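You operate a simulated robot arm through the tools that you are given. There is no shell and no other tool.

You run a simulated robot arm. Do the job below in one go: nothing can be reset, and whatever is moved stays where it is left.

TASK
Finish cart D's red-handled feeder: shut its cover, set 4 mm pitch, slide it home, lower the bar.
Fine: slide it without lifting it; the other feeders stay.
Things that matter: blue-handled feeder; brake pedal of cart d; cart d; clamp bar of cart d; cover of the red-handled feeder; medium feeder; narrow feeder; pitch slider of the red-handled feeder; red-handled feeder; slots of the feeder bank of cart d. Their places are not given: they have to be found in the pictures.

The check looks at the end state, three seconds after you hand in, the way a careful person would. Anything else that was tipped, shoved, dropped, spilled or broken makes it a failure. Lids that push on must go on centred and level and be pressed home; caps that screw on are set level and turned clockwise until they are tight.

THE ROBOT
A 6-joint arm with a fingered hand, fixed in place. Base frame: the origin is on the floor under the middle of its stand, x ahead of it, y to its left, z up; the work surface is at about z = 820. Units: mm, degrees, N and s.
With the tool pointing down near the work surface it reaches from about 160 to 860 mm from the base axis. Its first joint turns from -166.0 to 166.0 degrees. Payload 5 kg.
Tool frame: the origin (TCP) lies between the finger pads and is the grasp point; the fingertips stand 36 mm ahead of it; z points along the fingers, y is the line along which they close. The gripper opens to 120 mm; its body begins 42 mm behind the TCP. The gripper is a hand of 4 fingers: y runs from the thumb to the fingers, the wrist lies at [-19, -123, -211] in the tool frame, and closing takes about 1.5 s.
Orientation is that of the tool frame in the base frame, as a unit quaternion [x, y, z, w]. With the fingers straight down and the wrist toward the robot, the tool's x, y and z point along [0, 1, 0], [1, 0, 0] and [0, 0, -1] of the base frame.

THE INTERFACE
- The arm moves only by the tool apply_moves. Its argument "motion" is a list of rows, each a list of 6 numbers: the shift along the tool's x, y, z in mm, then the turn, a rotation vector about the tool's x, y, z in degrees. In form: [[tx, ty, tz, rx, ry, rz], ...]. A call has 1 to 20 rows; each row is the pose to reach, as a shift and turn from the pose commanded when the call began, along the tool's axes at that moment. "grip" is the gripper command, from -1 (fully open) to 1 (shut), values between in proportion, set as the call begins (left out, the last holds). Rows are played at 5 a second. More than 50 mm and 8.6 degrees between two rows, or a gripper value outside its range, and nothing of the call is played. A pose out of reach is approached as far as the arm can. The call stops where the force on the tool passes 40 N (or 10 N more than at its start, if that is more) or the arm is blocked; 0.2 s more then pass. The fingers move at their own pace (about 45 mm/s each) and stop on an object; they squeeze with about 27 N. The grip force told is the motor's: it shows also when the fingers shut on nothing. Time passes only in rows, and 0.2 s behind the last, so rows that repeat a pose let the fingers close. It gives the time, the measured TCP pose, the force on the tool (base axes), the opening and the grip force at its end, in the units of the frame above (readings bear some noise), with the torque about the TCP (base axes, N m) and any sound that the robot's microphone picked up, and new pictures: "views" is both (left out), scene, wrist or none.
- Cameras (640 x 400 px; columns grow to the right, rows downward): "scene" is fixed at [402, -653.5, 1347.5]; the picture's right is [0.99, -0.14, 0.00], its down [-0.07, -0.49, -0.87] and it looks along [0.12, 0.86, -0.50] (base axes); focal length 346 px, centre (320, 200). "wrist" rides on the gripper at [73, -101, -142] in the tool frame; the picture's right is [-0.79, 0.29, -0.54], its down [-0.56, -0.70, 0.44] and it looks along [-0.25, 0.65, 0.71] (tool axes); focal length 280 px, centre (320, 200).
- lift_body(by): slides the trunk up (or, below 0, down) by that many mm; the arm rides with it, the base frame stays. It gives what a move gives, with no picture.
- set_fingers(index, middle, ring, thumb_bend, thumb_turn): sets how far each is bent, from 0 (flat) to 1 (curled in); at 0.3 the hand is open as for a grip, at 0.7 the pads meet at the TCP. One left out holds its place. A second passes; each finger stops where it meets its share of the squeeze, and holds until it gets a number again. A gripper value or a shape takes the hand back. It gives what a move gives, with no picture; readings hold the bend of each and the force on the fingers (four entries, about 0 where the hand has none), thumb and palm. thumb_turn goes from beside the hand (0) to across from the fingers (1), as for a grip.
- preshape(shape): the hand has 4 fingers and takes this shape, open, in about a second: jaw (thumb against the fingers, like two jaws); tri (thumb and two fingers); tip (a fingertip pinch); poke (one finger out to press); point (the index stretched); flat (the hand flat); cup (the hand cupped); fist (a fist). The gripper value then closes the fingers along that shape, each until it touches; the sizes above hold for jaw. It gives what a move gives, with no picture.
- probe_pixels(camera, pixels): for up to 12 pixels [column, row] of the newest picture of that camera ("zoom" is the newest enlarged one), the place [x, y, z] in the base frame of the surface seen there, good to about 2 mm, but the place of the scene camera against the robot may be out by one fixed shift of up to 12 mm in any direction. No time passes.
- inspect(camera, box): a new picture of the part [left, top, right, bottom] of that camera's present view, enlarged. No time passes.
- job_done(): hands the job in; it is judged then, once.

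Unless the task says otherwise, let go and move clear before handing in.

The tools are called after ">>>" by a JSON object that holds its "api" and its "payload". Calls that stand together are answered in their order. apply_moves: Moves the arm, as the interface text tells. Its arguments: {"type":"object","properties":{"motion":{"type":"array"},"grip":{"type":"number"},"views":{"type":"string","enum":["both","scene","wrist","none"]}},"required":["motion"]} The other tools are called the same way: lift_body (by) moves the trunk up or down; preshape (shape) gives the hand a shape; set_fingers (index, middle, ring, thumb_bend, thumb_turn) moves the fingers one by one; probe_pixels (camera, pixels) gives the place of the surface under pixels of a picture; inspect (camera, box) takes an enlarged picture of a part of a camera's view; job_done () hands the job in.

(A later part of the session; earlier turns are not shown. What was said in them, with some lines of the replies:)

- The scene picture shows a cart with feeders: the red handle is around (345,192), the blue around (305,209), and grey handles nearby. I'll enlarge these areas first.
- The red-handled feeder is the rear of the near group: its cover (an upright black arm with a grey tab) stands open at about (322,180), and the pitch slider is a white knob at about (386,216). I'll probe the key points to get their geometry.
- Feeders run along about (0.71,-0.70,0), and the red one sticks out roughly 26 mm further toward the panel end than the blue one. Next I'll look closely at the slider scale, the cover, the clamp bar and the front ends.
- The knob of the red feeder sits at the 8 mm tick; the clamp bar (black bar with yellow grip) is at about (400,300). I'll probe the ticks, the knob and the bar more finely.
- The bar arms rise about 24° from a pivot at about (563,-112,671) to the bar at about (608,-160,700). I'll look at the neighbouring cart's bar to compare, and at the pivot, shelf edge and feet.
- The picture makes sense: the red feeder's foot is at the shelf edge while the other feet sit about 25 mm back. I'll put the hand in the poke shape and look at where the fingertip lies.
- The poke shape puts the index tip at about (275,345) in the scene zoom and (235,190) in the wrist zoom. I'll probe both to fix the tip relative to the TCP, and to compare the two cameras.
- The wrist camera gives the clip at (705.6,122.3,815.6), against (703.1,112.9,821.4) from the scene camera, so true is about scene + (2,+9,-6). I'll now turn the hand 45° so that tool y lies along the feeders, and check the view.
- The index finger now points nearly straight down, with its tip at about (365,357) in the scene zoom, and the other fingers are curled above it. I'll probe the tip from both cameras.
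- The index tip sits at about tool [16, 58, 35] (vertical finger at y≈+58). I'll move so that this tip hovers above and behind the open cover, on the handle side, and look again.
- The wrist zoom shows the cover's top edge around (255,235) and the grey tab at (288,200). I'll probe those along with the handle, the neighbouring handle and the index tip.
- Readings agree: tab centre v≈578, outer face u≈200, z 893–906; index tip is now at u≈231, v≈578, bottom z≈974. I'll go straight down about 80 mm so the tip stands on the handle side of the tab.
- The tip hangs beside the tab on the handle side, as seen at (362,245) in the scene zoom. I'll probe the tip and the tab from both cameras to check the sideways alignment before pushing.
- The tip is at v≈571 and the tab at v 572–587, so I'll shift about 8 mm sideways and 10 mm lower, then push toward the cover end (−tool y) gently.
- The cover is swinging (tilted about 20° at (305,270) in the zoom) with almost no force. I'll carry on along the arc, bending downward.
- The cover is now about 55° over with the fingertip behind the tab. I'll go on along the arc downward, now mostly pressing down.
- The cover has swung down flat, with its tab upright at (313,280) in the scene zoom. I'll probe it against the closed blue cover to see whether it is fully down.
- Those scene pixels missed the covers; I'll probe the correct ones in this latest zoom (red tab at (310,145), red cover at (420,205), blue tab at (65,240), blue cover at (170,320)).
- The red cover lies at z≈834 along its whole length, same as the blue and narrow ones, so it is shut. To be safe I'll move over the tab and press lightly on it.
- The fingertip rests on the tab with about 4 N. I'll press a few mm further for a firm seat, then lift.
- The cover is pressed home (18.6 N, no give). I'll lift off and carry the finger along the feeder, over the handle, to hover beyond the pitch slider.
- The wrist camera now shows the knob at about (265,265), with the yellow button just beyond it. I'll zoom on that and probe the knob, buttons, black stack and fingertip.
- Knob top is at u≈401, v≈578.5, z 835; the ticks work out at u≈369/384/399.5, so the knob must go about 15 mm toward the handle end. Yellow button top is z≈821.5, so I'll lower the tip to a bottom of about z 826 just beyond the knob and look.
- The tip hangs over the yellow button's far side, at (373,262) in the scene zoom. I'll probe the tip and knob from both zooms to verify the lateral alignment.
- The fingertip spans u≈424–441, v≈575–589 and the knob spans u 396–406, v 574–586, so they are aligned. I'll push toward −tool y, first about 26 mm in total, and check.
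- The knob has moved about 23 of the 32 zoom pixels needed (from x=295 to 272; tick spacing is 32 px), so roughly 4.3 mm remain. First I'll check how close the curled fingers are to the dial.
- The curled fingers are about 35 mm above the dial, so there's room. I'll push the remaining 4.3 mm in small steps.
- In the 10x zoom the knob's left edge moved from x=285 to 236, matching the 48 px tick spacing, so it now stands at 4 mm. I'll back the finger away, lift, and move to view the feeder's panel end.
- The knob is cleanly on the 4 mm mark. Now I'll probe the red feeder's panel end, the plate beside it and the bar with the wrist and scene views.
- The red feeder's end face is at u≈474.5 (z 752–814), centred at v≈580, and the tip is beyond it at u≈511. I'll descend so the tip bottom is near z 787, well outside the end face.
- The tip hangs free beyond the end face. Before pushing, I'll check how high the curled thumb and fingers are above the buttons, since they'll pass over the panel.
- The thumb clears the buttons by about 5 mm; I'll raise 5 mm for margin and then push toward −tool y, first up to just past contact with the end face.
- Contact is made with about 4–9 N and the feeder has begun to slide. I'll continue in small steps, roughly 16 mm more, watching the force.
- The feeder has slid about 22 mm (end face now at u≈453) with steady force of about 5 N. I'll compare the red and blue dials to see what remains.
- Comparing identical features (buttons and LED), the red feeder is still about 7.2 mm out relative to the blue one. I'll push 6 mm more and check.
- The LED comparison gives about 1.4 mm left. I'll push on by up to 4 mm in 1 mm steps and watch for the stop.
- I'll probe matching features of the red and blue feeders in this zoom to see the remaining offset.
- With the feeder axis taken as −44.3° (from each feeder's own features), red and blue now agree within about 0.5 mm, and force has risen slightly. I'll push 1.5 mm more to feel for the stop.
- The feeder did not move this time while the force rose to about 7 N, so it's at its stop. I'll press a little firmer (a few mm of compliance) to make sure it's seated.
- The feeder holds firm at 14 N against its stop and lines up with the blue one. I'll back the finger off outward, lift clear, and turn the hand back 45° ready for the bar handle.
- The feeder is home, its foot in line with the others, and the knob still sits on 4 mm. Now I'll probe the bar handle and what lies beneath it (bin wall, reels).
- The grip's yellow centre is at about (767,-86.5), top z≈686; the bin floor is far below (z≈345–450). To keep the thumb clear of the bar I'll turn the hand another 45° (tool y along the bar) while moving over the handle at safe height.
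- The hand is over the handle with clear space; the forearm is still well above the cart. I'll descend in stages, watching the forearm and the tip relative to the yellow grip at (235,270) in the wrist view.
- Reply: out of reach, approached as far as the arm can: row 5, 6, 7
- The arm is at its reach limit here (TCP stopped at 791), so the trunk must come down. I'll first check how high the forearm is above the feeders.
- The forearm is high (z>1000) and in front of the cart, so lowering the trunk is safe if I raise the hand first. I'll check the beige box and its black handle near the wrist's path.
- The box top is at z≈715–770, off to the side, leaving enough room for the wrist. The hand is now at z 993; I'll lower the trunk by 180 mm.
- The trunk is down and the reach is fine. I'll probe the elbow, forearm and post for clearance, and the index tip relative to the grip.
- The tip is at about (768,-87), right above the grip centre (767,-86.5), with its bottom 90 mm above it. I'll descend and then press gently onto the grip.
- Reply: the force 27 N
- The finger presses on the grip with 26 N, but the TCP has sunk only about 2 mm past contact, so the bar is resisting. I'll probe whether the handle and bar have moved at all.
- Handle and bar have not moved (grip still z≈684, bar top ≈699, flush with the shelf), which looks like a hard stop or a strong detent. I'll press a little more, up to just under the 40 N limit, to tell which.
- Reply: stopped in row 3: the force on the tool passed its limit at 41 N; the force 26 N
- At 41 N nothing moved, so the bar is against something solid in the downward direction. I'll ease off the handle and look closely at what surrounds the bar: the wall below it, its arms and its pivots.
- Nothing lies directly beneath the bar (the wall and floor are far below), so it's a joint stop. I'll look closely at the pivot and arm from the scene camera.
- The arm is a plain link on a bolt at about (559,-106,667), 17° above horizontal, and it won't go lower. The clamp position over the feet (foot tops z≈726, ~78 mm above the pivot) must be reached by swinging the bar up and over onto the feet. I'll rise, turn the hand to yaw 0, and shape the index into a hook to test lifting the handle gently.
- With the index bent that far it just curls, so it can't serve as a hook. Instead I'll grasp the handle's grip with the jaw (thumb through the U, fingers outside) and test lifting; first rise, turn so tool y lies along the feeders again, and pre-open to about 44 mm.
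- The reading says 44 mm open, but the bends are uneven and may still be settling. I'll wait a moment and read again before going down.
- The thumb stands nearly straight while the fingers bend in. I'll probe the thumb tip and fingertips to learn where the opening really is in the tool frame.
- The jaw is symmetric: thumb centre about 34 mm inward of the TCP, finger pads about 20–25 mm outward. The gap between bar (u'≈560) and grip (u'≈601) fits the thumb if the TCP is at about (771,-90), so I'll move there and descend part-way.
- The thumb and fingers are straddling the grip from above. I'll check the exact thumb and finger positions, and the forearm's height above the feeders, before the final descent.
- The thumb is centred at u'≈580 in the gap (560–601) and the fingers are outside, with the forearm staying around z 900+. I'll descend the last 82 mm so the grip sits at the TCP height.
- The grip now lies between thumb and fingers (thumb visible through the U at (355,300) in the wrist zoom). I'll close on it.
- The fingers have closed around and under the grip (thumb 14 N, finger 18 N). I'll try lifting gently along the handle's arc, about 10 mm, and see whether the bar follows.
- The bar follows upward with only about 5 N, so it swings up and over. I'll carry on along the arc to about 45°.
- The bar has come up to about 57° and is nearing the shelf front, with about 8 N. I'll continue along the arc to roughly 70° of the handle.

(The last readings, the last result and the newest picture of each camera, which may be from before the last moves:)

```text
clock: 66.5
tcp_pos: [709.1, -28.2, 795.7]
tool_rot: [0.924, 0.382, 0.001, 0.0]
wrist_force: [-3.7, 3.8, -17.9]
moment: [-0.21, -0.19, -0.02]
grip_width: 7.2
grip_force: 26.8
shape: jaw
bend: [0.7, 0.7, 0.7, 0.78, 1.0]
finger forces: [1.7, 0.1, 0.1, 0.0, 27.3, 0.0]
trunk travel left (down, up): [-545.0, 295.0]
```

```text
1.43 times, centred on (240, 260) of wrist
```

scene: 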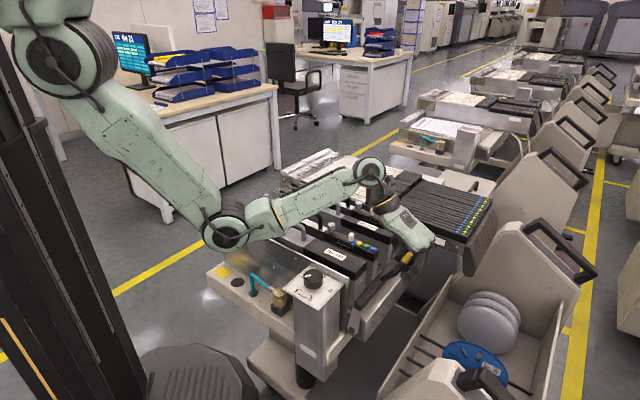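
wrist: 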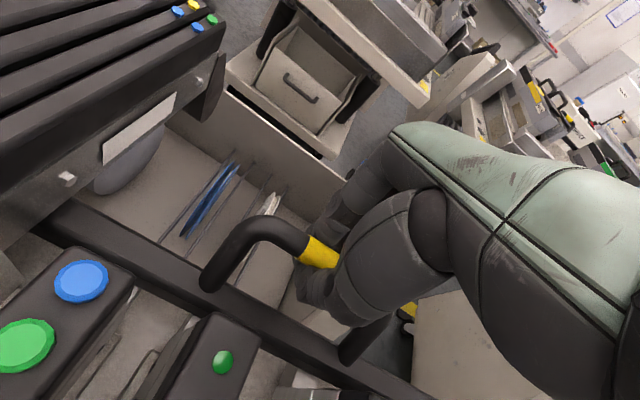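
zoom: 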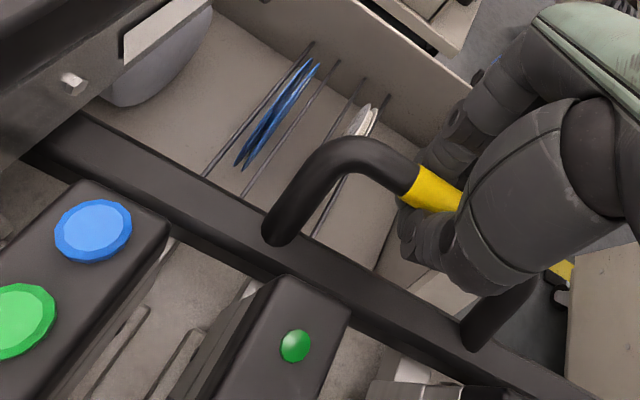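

The bar is now up at about 80°, close in front of the feeder ends; the 18 N is almost purely radial, so my arc is a few mm too large. I'll probe the bar, pivot and feet to see how much swing remains.

>>> {"api": "probe_pixels", "payload": {"camera": "zoom", "pixels": [[180, 370], [195, 330], [210, 295], [230, 275], [260, 240], [300, 195], [205, 305], [170, 285], [230, 230], [270, 200], [200, 250], [245, 290]]}}

>>> {"api": "inspect", "payload": {"camera": "scene", "box": [350, 270, 414, 340]}}

>>> {"api": "probe_pixels", "payload": {"camera": "wrist", "pixels": [[180, 270], [220, 300], [280, 335], [120, 235], [340, 370], [170, 285], [130, 340], [225, 365], [200, 280], [235, 255], [290, 243], [325, 250]]}}

```text
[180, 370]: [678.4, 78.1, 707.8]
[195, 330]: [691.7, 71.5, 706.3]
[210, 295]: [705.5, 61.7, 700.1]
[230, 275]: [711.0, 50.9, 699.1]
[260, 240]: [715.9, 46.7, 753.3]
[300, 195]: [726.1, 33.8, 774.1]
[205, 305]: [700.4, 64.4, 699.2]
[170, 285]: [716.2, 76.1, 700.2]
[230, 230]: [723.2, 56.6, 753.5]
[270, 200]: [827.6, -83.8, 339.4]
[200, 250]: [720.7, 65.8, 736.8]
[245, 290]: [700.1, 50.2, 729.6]
```

```text
5.71 times, centred on (382, 305) of scene
```

zoom: 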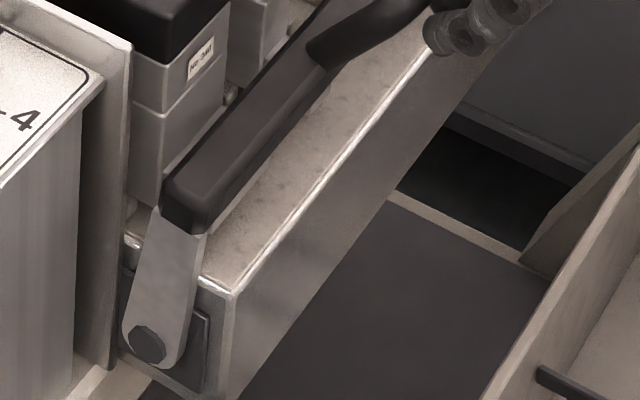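

```text
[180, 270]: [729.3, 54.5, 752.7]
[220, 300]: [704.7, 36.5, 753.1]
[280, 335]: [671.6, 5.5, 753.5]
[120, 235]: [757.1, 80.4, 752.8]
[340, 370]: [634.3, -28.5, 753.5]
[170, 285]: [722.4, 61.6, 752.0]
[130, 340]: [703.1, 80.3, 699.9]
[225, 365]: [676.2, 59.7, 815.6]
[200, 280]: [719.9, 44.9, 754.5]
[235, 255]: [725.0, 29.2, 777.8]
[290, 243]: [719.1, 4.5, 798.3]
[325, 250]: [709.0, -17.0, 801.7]
```

The bar top is now level at z≈753, almost directly above the pivot (about 87°), with roughly 14 mm left to the feeder bodies. I'll take out the radial pull (about 3 mm down) and keep swinging inward in small steps, feeling for the end.

>>> {"api": "apply_moves", "payload": {"motion": [[0, -0.5, 1.5, 0, 0, 0], [0, -1, 3, 0, 0, 0], [0, -3.5, 2, 0, 0, 0], [0, -6.5, 1.1, 0, 0, 0], [0, -9.3, 0.3, 0, 0, 0], [0, -12.2, -0.5, 0, 0, 0], [0, -12.2, -0.5, 0, 0, 0]], "views": "both"}}

>>> {"api": "inspect", "payload": {"camera": "scene", "box": [340, 240, 436, 340]}}

>>> {"api": "inspect", "payload": {"camera": "wrist", "box": [80, 120, 400, 400]}}

```text
clock: 68.1
tcp_pos: [699.3, -18.4, 795.9]
tool_rot: [0.924, 0.382, 0.002, 0.001]
wrist_force: [-0.9, 1.9, -6.5]
moment: [-0.08, -0.09, -0.04]
grip_width: 6.8
grip_force: 27.1
shape: jaw
bend: [0.7, 0.7, 0.7, 0.79, 1.0]
finger forces: [0.9, 0.1, 0.0, 0.0, 1.1, 0.0]
trunk travel left (down, up): [-545.0, 295.0]
```

scene: 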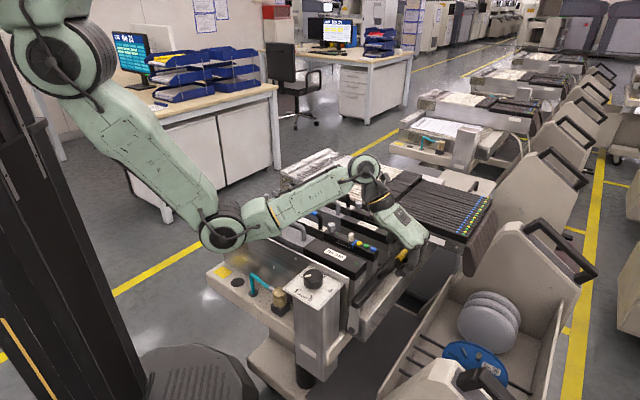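
wrist: 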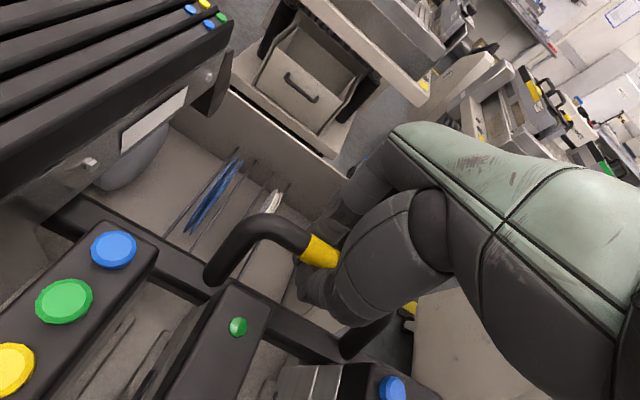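

```text
4.00 times, centred on (388, 290) of scene
```

zoom: 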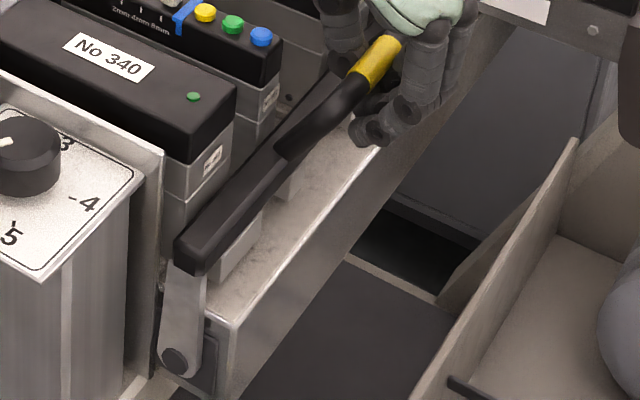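

```text
1.43 times, centred on (240, 260) of wrist
```

zoom: 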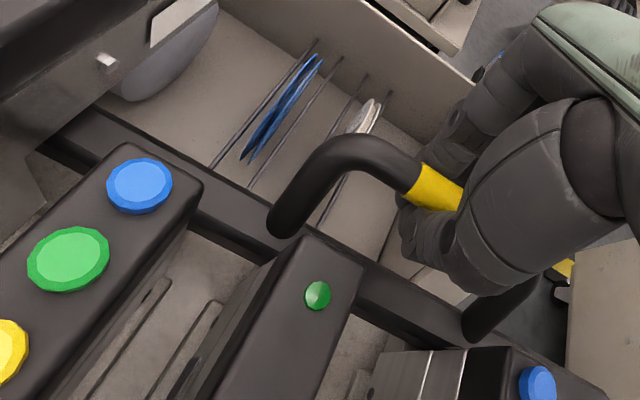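

The bar is now over the feet and close to the feeder bodies, with low force. I'll probe the bar's position to see how far it has left to go.

>>> {"api": "probe_pixels", "payload": {"camera": "wrist", "pixels": [[160, 255], [270, 325], [310, 345], [180, 270], [330, 352], [260, 230], [320, 250], [238, 326], [200, 285], [280, 320], [140, 250], [390, 388]]}}

>>> {"api": "inspect", "payload": {"camera": "scene", "box": [350, 290, 414, 340]}}

>>> {"api": "probe_pixels", "payload": {"camera": "zoom", "pixels": [[185, 355], [200, 300], [190, 200], [210, 130], [260, 90], [220, 240], [290, 190], [170, 215], [330, 60], [280, 170]]}}

```text
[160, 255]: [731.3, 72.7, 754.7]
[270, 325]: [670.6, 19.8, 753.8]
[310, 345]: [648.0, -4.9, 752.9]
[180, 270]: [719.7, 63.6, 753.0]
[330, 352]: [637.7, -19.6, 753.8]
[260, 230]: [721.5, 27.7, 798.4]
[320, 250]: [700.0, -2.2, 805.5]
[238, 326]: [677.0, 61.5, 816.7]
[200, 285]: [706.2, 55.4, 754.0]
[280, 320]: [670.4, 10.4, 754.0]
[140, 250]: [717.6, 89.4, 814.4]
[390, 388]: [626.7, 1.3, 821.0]
```

```text
8.00 times, centred on (382, 315) of scene
```

zoom: 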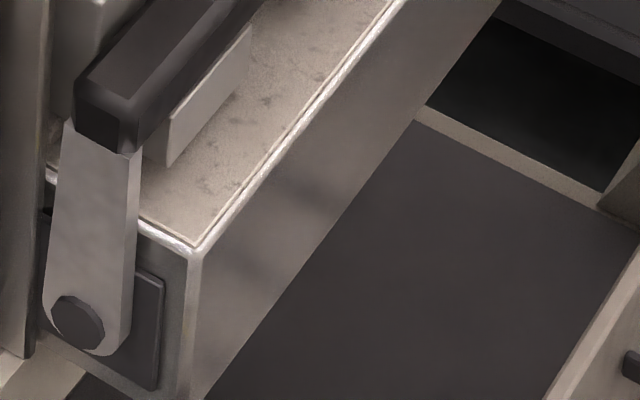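

```text
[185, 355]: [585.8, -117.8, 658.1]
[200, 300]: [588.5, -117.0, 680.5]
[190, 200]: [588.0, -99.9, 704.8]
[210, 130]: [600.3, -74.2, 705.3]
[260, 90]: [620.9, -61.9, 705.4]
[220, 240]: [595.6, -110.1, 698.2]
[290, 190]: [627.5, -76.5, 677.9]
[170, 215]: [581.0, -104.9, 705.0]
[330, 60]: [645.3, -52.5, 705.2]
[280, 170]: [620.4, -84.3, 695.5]
```

The bar top is at u'≈463–475, nearly against the feeder bodies (456). I'll push it the last few millimetres along the arc until it meets resistance.

>>> {"api": "apply_moves", "payload": {"motion": [[0, -2, -0.2, 0, 0, 0], [0, -4, -0.5, 0, 0, 0], [0, -6, -0.8, 0, 0, 0], [0, -8, -1, 0, 0, 0], [0, -8, -1, 0, 0, 0]], "views": "both"}}

>>> {"api": "inspect", "payload": {"camera": "scene", "box": [340, 240, 436, 340]}}

>>> {"api": "probe_pixels", "payload": {"camera": "wrist", "pixels": [[160, 255], [270, 325], [310, 345], [180, 270], [330, 352], [260, 230], [320, 250], [200, 285], [280, 320], [265, 335]]}}

```text
clock: 69.3
tcp_pos: [694.2, -14.8, 797.6]
tool_rot: [0.924, 0.381, 0.002, 0.0]
wrist_force: [7.6, -4.3, -1.8]
moment: [-0.06, -0.02, -0.05]
grip_width: 6.7
grip_force: 27.0
shape: jaw
bend: [0.7, 0.7, 0.7, 0.79, 1.0]
finger forces: [8.2, 0.0, 0.0, 0.0, 0.0, 0.0]
trunk travel left (down, up): [-545.0, 295.0]
```

scene: 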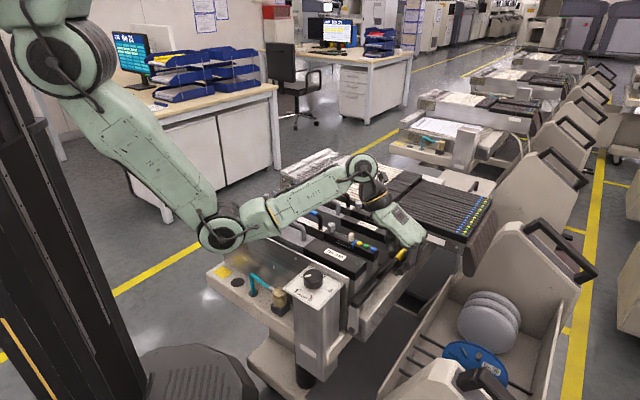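
wrist: 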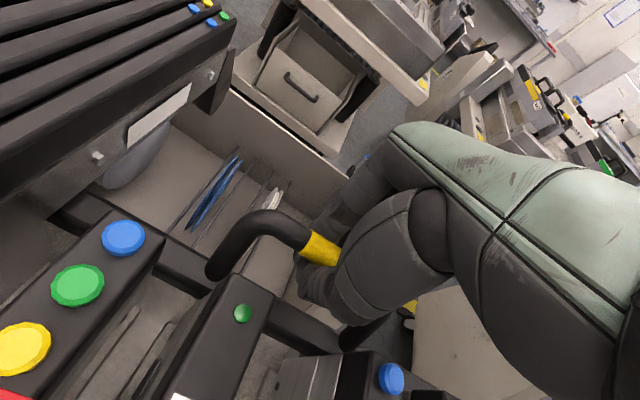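

```text
4.00 times, centred on (388, 290) of scene
```

zoom: 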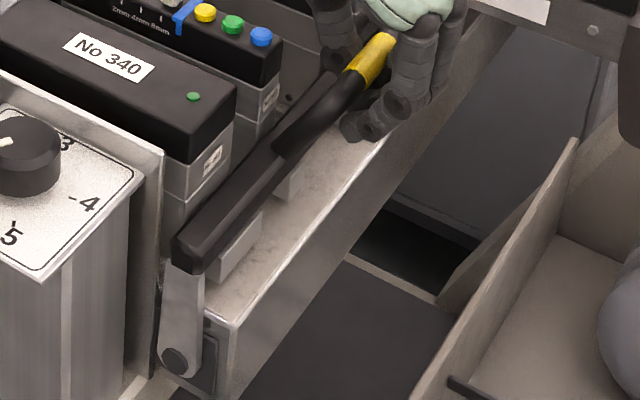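

```text
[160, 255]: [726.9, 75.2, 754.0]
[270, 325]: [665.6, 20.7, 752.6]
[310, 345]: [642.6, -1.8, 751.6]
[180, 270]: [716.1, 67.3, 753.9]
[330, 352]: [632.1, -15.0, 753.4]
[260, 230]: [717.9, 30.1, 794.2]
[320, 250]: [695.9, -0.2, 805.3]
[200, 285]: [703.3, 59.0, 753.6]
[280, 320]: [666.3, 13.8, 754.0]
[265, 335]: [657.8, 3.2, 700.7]
```

Resistance has appeared (about 8 N) with the bar lying over the feet. I'll look closely at the gap between bar, feet and feeder bodies.

>>> {"api": "inspect", "payload": {"camera": "scene", "box": [370, 260, 434, 310]}}

>>> {"api": "inspect", "payload": {"camera": "wrist", "box": [120, 200, 360, 400]}}

>>> {"api": "probe_pixels", "payload": {"camera": "zoom", "pixels": [[130, 130], [180, 150], [230, 215], [300, 280], [350, 330], [300, 330], [260, 320], [210, 260], [420, 350], [240, 270], [160, 160], [460, 340]]}}

```text
8.00 times, centred on (402, 285) of scene
```

zoom: 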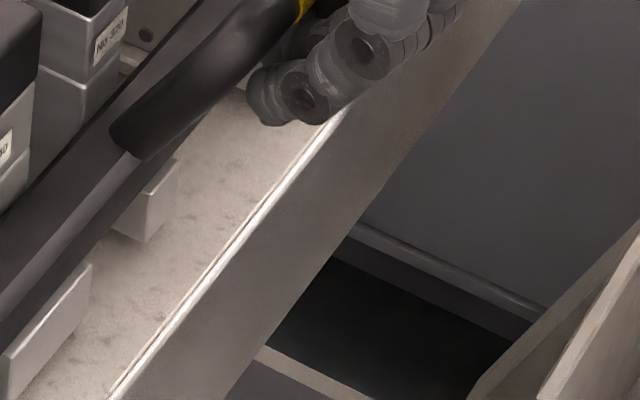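

```text
2.00 times, centred on (240, 300) of wrist
```

zoom: 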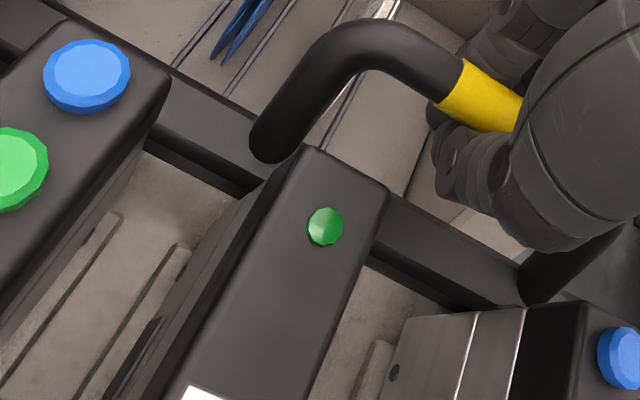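

```text
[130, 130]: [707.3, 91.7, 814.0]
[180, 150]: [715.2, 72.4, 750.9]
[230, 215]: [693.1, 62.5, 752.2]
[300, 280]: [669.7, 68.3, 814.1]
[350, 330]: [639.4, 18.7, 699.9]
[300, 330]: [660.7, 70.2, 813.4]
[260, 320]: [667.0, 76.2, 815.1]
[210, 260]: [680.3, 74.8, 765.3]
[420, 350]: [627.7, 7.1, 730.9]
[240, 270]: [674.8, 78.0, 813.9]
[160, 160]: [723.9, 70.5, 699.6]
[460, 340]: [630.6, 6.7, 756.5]
```

I'll probe the narrow feeder's end edge against the bar's edges to see whether the bar is touching the bodies or its own stop.

>>> {"api": "inspect", "payload": {"camera": "wrist", "box": [120, 200, 360, 400]}}

>>> {"api": "probe_pixels", "payload": {"camera": "zoom", "pixels": [[345, 178], [320, 158], [378, 193], [165, 100], [120, 50], [205, 165], [255, 190], [240, 180], [400, 270], [450, 290], [480, 255], [410, 220]]}}

>>> {"api": "probe_pixels", "payload": {"camera": "zoom", "pixels": [[170, 160], [220, 190], [370, 250], [430, 300], [390, 240], [180, 120], [200, 100], [230, 130], [440, 230], [500, 270], [515, 290], [270, 150]]}}

```text
2.00 times, centred on (240, 300) of wrist
```

zoom: 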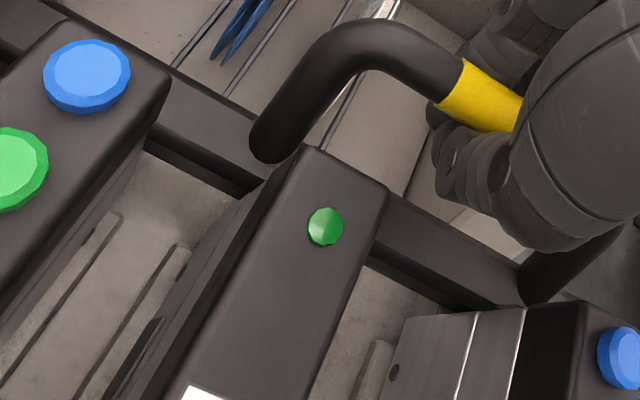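

```text
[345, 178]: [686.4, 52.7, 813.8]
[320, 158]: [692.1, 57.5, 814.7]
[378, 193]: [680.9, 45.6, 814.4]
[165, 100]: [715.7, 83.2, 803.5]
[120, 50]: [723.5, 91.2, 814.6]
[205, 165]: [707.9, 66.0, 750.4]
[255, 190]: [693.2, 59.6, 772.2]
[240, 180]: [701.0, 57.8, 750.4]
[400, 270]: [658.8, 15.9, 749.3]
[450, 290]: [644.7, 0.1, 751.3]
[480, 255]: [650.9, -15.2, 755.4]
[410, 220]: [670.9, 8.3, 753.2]
```

```text
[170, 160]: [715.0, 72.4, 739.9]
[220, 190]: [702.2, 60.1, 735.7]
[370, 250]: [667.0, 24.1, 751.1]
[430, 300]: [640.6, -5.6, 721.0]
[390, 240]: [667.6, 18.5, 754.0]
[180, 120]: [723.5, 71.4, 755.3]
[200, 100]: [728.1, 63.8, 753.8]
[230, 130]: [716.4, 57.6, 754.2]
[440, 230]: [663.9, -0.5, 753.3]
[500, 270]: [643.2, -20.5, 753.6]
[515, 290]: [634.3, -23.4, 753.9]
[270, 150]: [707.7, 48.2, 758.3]
```

The bar's inner face is at u'≈460.5, about 5 mm short of the feeder bodies (456), so it's near or at its own seat on the feet. I'll push a little more to see whether it still moves.

>>> {"api": "apply_moves", "payload": {"motion": [[0, -1.5, 0, 0, 0, 0], [0, -3, 0, 0, 0, 0], [0, -4.5, 0, 0, 0, 0], [0, -4.5, 0, 0, 0, 0]], "views": "both"}}

>>> {"api": "inspect", "payload": {"camera": "wrist", "box": [120, 200, 360, 400]}}

>>> {"api": "probe_pixels", "payload": {"camera": "zoom", "pixels": [[170, 160], [220, 190], [205, 165], [240, 180], [400, 270], [450, 290], [345, 178], [390, 240], [200, 100], [500, 270]]}}

```text
clock: 70.3
tcp_pos: [692.0, -14.7, 798.6]
tool_rot: [0.924, 0.382, 0.003, 0.001]
wrist_force: [15.4, -13.1, 2.8]
moment: [-0.03, -0.05, -0.23]
grip_width: 6.3
grip_force: 27.6
shape: jaw
bend: [0.7, 0.7, 0.7, 0.8, 1.0]
finger forces: [18.4, 0.0, 0.0, 0.0, 0.0, 0.0]
trunk travel left (down, up): [-545.0, 295.0]
```

scene: 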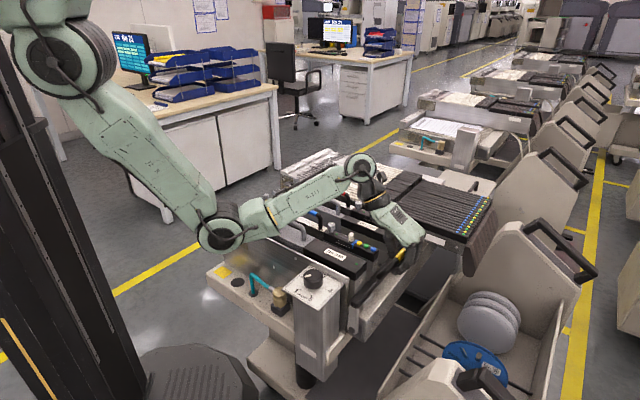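
wrist: 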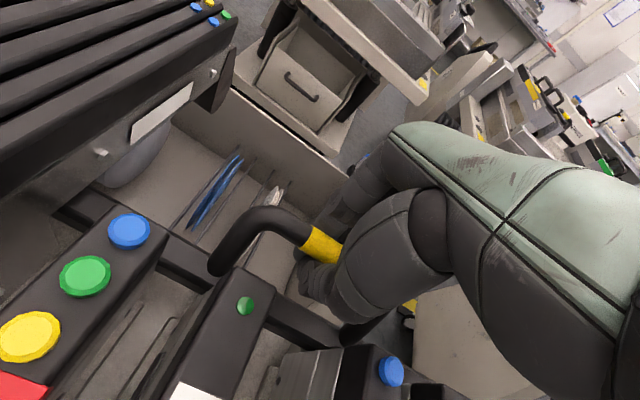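

```text
2.00 times, centred on (240, 300) of wrist
```

zoom: 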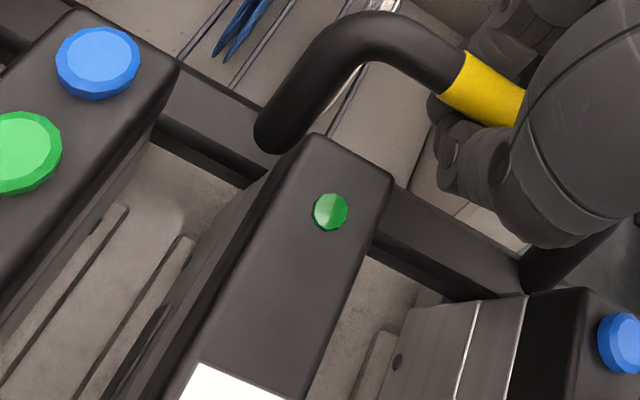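

```text
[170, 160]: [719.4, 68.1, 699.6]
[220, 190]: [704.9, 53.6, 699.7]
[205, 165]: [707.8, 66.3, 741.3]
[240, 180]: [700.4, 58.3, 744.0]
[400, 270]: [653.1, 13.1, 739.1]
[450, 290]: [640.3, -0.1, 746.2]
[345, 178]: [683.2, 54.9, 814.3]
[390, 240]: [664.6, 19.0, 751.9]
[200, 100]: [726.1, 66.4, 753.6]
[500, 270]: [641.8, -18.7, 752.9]
```

The bar holds at u'≈460 against 20 N, so it's fully over and seated on the feet, just past the pivot. I'll ease off, open the hand partway, and see that it stays.

>>> {"api": "apply_moves", "payload": {"motion": [[0, 2, 0, 0, 0, 0], [0, 4, 0, 0, 0, 0], [0, 4, 0, 0, 0, 0]], "views": "none"}}

>>> {"api": "apply_moves", "payload": {"motion": [[0, 0, 0, 0, 0, 0], [0, 0, 0, 0, 0, 0], [0, 0, 0, 0, 0, 0], [0, 0, 0, 0, 0, 0], [0, 0, 0, 0, 0, 0], [0, 0, 0, 0, 0, 0], [0, 0, 0, 0, 0, 0]], "grip": 0.2, "views": "both"}}

>>> {"api": "inspect", "payload": {"camera": "wrist", "box": [120, 160, 400, 400]}}

>>> {"api": "inspect", "payload": {"camera": "scene", "box": [340, 220, 468, 340]}}

```text
clock: 71.1
tcp_pos: [693.5, -13.6, 795.7]
tool_rot: [0.924, 0.383, 0.002, -0.001]
wrist_force: [5.8, -6.5, 2.0]
moment: [0.0, -0.04, -0.08]
grip_width: 6.5
grip_force: 27.0
shape: jaw
bend: [0.7, 0.7, 0.7, 0.8, 1.0]
finger forces: [7.9, 0.0, 0.0, 0.0, 0.0, 0.0]
trunk travel left (down, up): [-545.0, 295.0]
```

```text
clock: 72.7
tcp_pos: [694.5, -13.7, 797.2]
tool_rot: [0.924, 0.383, 0.002, 0.001]
wrist_force: [-0.4, -0.1, 0.1]
moment: [0.02, -0.05, 0.03]
grip_width: 47.9
grip_force: 0.0
shape: jaw
bend: [0.74, 0.49, 0.47, 0.73, 1.0]
finger forces: [0.1, 0.0, 0.0, 0.0, 0.1, 0.0]
trunk travel left (down, up): [-545.0, 295.0]
```

scene: 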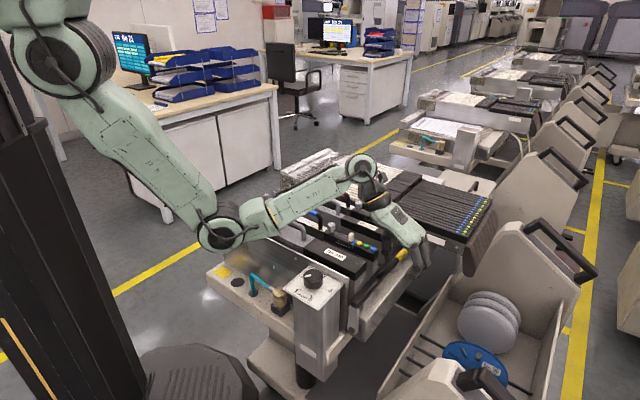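
wrist: 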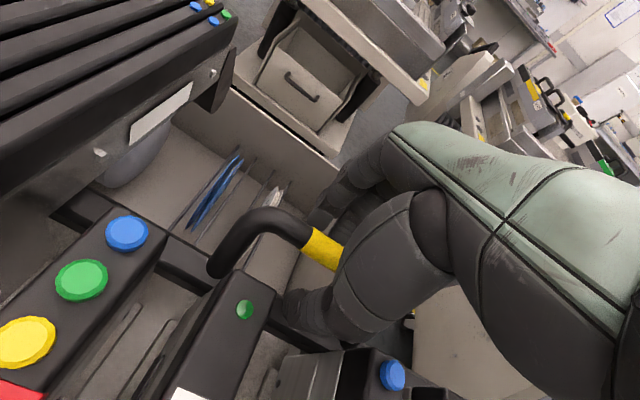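

```text
1.67 times, centred on (260, 280) of wrist
```

zoom: 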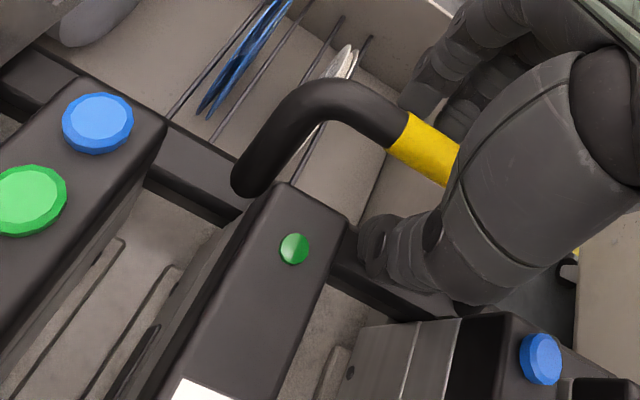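

```text
3.33 times, centred on (404, 280) of scene
```

zoom: 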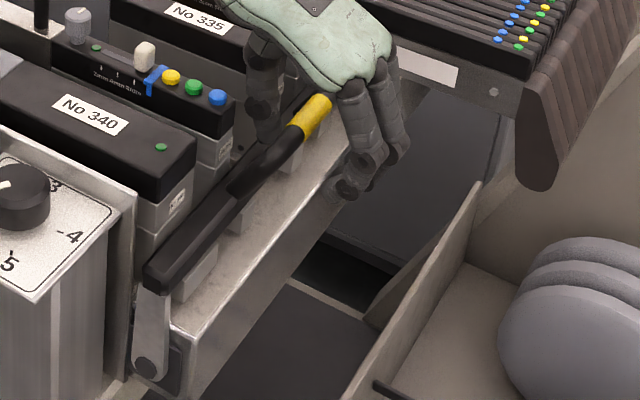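

The bar stays in place with the hand open and no forces. I'll lift straight up clear of the handle.

>>> {"api": "apply_moves", "payload": {"motion": [[0, 0, -10, 0, 0, 0], [0, 0, -25, 0, 0, 0], [0, 0, -45, 0, 0, 0], [0, 0, -80, 0, 0, 0], [0, 0, -120, 0, 0, 0], [0, 0, -160, 0, 0, 0], [0, 0, -200, 0, 0, 0], [0, 0, -200, 0, 0, 0]], "views": "both"}}

>>> {"api": "inspect", "payload": {"camera": "scene", "box": [340, 220, 468, 340]}}

>>> {"api": "inspect", "payload": {"camera": "wrist", "box": [0, 120, 360, 400]}}

```text
clock: 74.5
tcp_pos: [692.1, -15.5, 995.9]
tool_rot: [0.924, 0.383, 0.003, 0.001]
wrist_force: [0.0, 0.4, -0.8]
moment: [0.0, 0.01, -0.01]
grip_width: 47.8
grip_force: 0.0
shape: jaw
bend: [0.74, 0.49, 0.47, 0.73, 1.0]
finger forces: [0.0, 0.1, 0.0, 0.0, 0.1, 0.0]
trunk travel left (down, up): [-545.0, 295.0]
```

scene: 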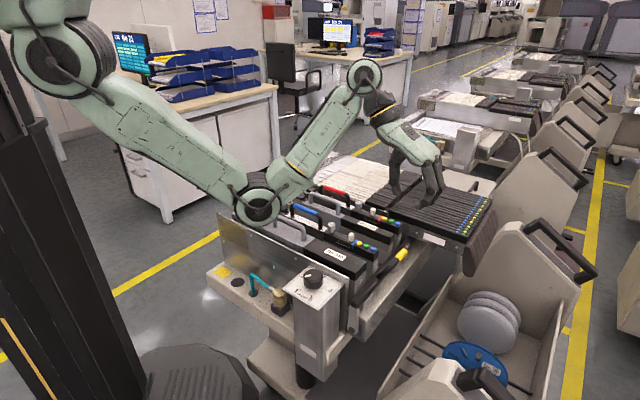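
wrist: 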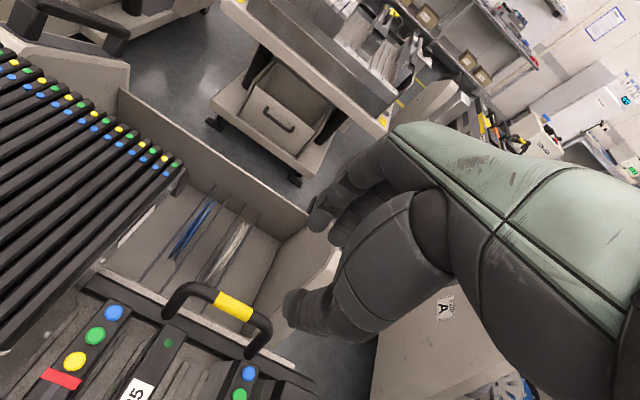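

```text
3.33 times, centred on (404, 280) of scene
```

zoom: 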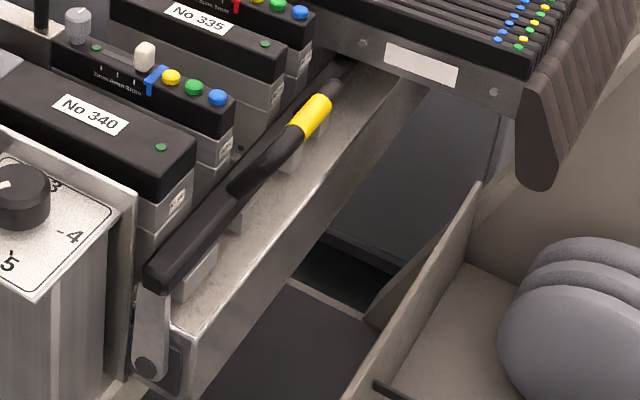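

```text
1.43 times, centred on (180, 260) of wrist
```

zoom: 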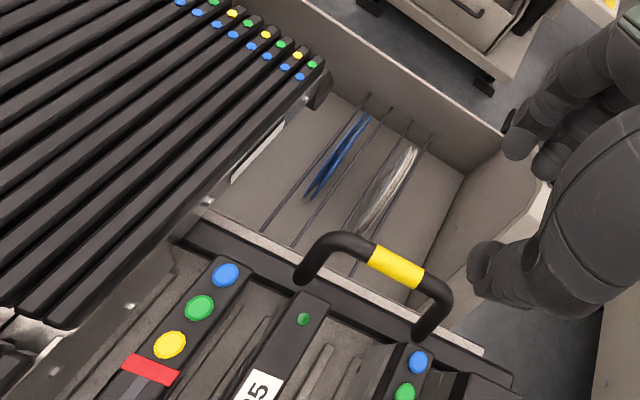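

The bar stays across the feet with the handle standing up. I'll measure the bar's resting position again and check the elbow's clearance and the whole red feeder.

>>> {"api": "inspect", "payload": {"camera": "wrist", "box": [60, 240, 320, 400]}}

>>> {"api": "probe_pixels", "payload": {"camera": "zoom", "pixels": [[100, 110], [200, 155], [330, 225], [420, 270], [60, 75], [230, 200], [380, 270], [440, 300], [300, 105], [420, 165], [500, 245], [250, 115]]}}

>>> {"api": "probe_pixels", "payload": {"camera": "scene", "pixels": [[257, 205], [255, 220], [275, 190], [400, 255], [385, 272], [360, 300], [355, 326], [353, 310], [420, 235], [410, 245], [372, 289], [390, 262]]}}

>>> {"api": "inspect", "payload": {"camera": "scene", "box": [340, 250, 404, 340]}}

```text
2.46 times, centred on (190, 320) of wrist
```

zoom: 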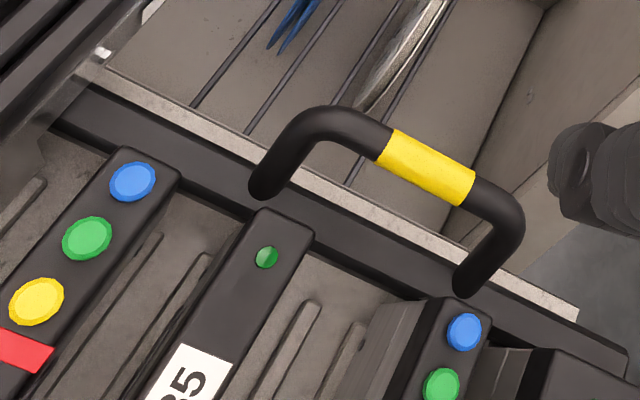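

```text
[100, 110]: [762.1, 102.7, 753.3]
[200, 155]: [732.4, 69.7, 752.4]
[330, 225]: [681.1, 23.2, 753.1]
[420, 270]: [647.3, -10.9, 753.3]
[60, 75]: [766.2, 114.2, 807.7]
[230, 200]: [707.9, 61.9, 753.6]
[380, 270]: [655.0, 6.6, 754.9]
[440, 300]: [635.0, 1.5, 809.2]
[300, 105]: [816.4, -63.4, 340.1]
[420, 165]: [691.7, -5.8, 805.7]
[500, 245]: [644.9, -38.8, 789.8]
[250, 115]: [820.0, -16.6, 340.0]
```

```text
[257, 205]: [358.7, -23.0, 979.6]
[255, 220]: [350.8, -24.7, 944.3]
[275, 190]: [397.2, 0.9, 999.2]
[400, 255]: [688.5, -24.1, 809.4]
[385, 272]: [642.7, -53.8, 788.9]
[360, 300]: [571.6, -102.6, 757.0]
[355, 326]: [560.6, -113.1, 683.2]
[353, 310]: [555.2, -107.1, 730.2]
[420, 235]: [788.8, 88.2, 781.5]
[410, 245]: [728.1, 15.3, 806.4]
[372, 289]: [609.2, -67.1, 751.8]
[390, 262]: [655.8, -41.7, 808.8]
```

```text
4.44 times, centred on (372, 295) of scene
```

zoom: 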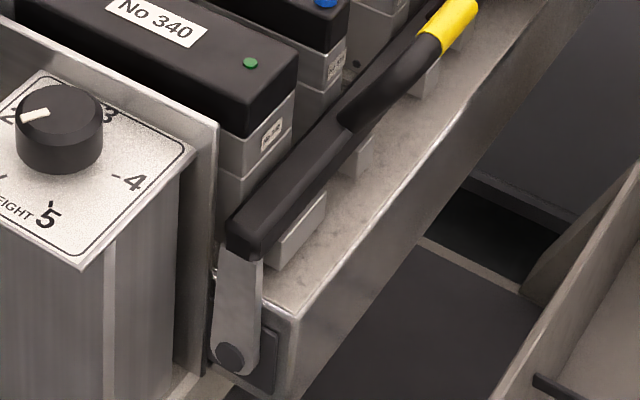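

The bar rests in the same place (u' 460–476, top z≈753). I'll check that its underside really meets the feet, and re-inspect the red feeder's cover, slider and seating.

>>> {"api": "probe_pixels", "payload": {"camera": "zoom", "pixels": [[255, 240], [262, 255], [290, 205], [300, 200], [300, 230], [320, 195], [285, 250], [360, 160], [350, 135], [375, 145], [270, 215], [425, 80]]}}

>>> {"api": "inspect", "payload": {"camera": "scene", "box": [280, 150, 440, 250]}}

>>> {"api": "inspect", "payload": {"camera": "scene", "box": [350, 190, 414, 230]}}

>>> {"api": "inspect", "payload": {"camera": "scene", "box": [370, 230, 450, 290]}}

```text
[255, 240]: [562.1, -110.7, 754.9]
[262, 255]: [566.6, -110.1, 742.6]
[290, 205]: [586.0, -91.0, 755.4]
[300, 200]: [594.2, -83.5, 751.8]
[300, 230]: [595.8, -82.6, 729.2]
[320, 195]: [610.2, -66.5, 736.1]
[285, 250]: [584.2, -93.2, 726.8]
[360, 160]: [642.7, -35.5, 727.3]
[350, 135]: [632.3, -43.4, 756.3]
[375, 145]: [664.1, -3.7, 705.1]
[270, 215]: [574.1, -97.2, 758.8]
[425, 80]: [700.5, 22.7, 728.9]
```

```text
4.00 times, centred on (360, 200) of scene
```

zoom: 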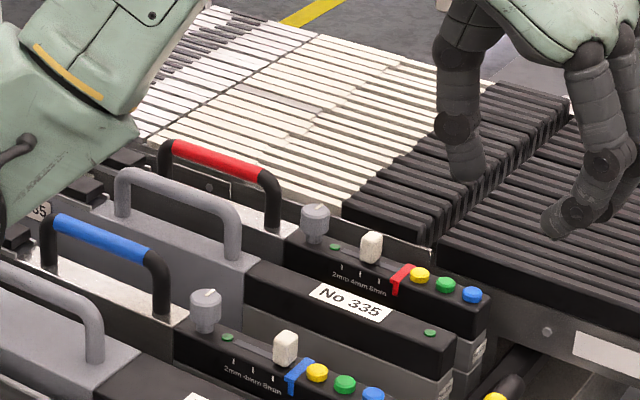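

```text
10.00 times, centred on (382, 210) of scene
```

zoom: 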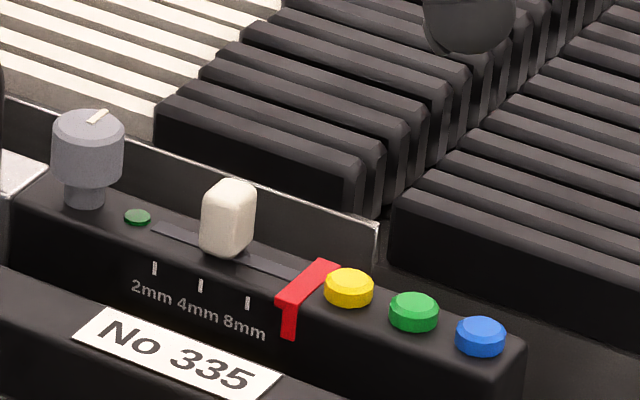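

```text
6.67 times, centred on (410, 260) of scene
```

zoom: 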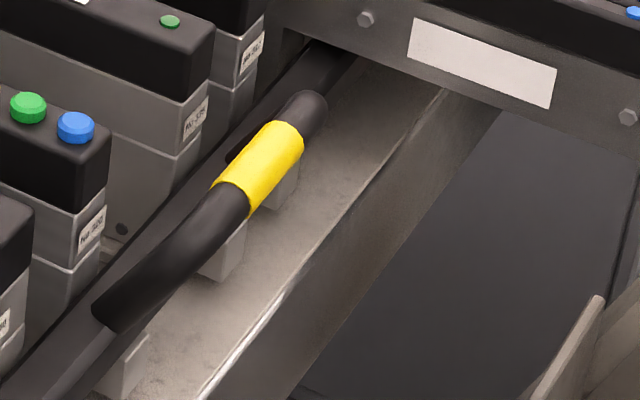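

The slider is on 4 mm, the feeder is home and the bar sits right on the feet tops (z≈729). I'll raise the trunk back up to get the arm clear and view the whole cart, including the cover.

>>> {"api": "lift_body", "payload": {"by": 180}}

>>> {"api": "apply_moves", "payload": {"motion": [[20, -20, 0, 0, 0, 0], [45, -45, 0, 0, 0, 0], [75, -65, 0, 0, 0, 0], [100, -85, 0, 0, 0, 0], [100, -85, 0, 0, 0, 0]], "views": "both"}}

>>> {"api": "inspect", "payload": {"camera": "scene", "box": [230, 160, 390, 260]}}

>>> {"api": "inspect", "payload": {"camera": "scene", "box": [200, 140, 500, 340]}}

```text
clock: 76.5
tcp_pos: [692.5, -15.7, 1176.0]
tool_rot: [0.924, 0.382, 0.002, 0.002]
wrist_force: [0.9, -1.4, 0.3]
moment: [-0.04, 0.01, 0.0]
grip_width: 47.7
grip_force: 0.0
shape: jaw
bend: [0.74, 0.49, 0.47, 0.73, 1.0]
finger forces: [0.0, 0.0, 0.0, 0.1, 0.1, 0.1]
trunk travel left (down, up): [-725.0, 115.0]
```

```text
clock: 77.7
tcp_pos: [705.4, 115.9, 1174.9]
tool_rot: [0.924, 0.382, 0.003, 0.001]
wrist_force: [0.5, -1.7, 0.3]
moment: [0.02, 0.0, 0.0]
grip_width: 47.9
grip_force: 0.0
shape: jaw
bend: [0.74, 0.49, 0.47, 0.73, 1.0]
finger forces: [0.0, 0.0, 0.0, 0.1, 0.0, 0.0]
trunk travel left (down, up): [-725.0, 115.0]
```

scene: 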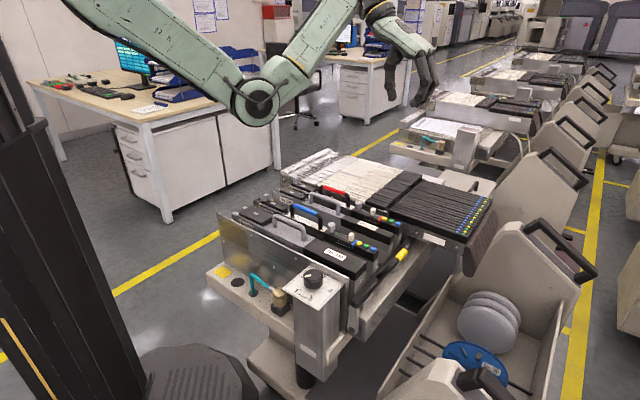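
wrist: 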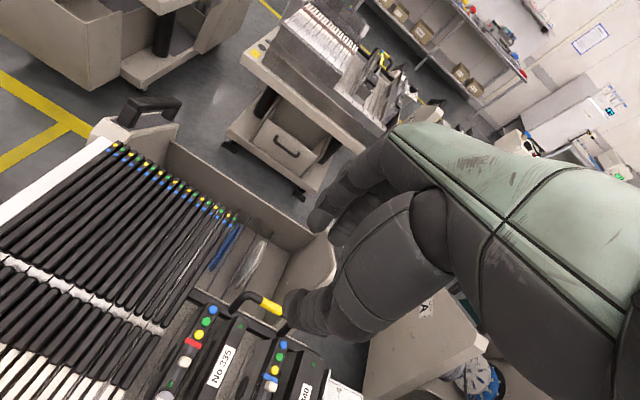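

```text
4.00 times, centred on (310, 210) of scene
```

zoom: 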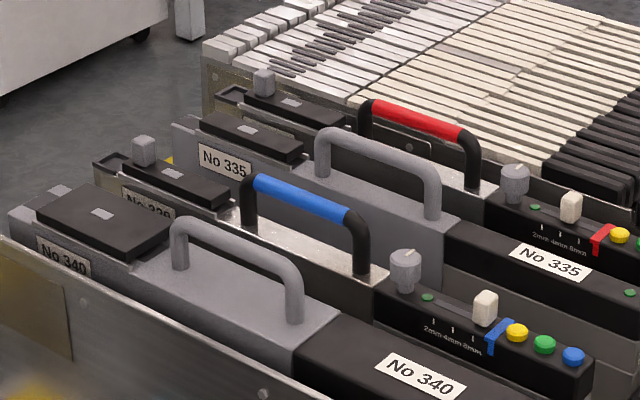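

```text
2.00 times, centred on (350, 240) of scene
```

zoom: 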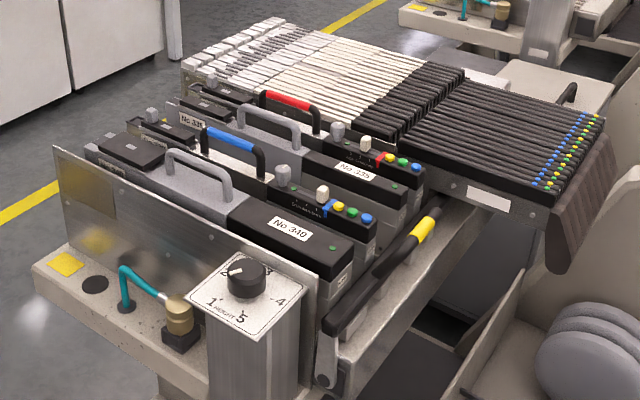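

Everything looks right: the cover lies flat, the knob is on 4 mm, the bar is across the feet, and the cart's post, dial and white label are where they were at the start. One last numeric check of red against blue and of the cover height.

>>> {"api": "inspect", "payload": {"camera": "scene", "box": [230, 160, 390, 260]}}

>>> {"api": "probe_pixels", "payload": {"camera": "zoom", "pixels": [[536, 207], [428, 297], [620, 235], [517, 332], [516, 172], [405, 258], [290, 100], [330, 117], [180, 172], [215, 190], [265, 75], [144, 145]]}}

```text
4.00 times, centred on (310, 210) of scene
```

zoom: 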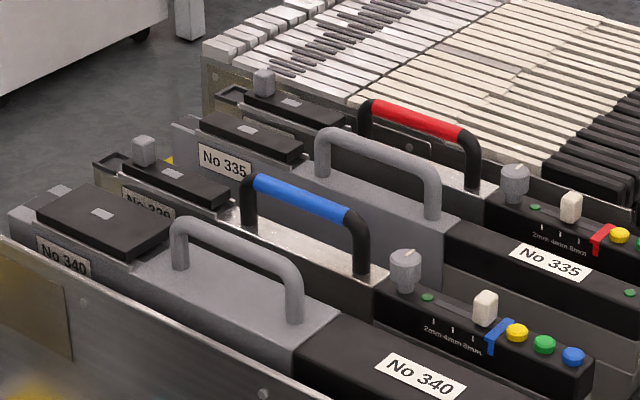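

```text
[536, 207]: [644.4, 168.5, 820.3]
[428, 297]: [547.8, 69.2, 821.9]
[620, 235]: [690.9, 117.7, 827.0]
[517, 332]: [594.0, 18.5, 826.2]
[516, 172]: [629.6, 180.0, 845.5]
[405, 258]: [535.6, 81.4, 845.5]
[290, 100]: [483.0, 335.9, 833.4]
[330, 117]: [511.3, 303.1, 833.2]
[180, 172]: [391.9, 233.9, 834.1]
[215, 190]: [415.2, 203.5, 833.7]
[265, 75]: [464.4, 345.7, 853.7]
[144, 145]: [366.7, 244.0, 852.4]
```

Red and blue feeder features agree within 0.3 mm along the slots. The red cover lies at z≈833 like the blue one, the knob stands on 4 mm, the bar rests on the feet, and the hand is open and clear. I'm handing in.

>>> {"api": "job_done", "payload": {}}

```text
The job is handed in.
```

The red-handled feeder on cart D is finished, and I've handed the job in; the result of the check isn't known yet.

- **Cover:** shut and pressed down with about 19 N. It lies level, at the same height as the blue feeder's cover.
- **Pitch:** the slider stands on the 4 mm mark.
- **Feeder:** slid about 25 mm along its slot to the stop without lifting. It lines up with the blue-handled feeder to within about 0.3 mm.
- **Clamp bar:** it would not go down from where it stood, even under about 41 N. I swung it up and over onto the feeder feet, where it met its stop and stayed when I let go. I took that as the lowered position, because it is the only way the bar would move and it puts the bar across the feet. No click was heard.

The other feeders and the cart look unmoved in the final pictures, and the hand is open and clear.
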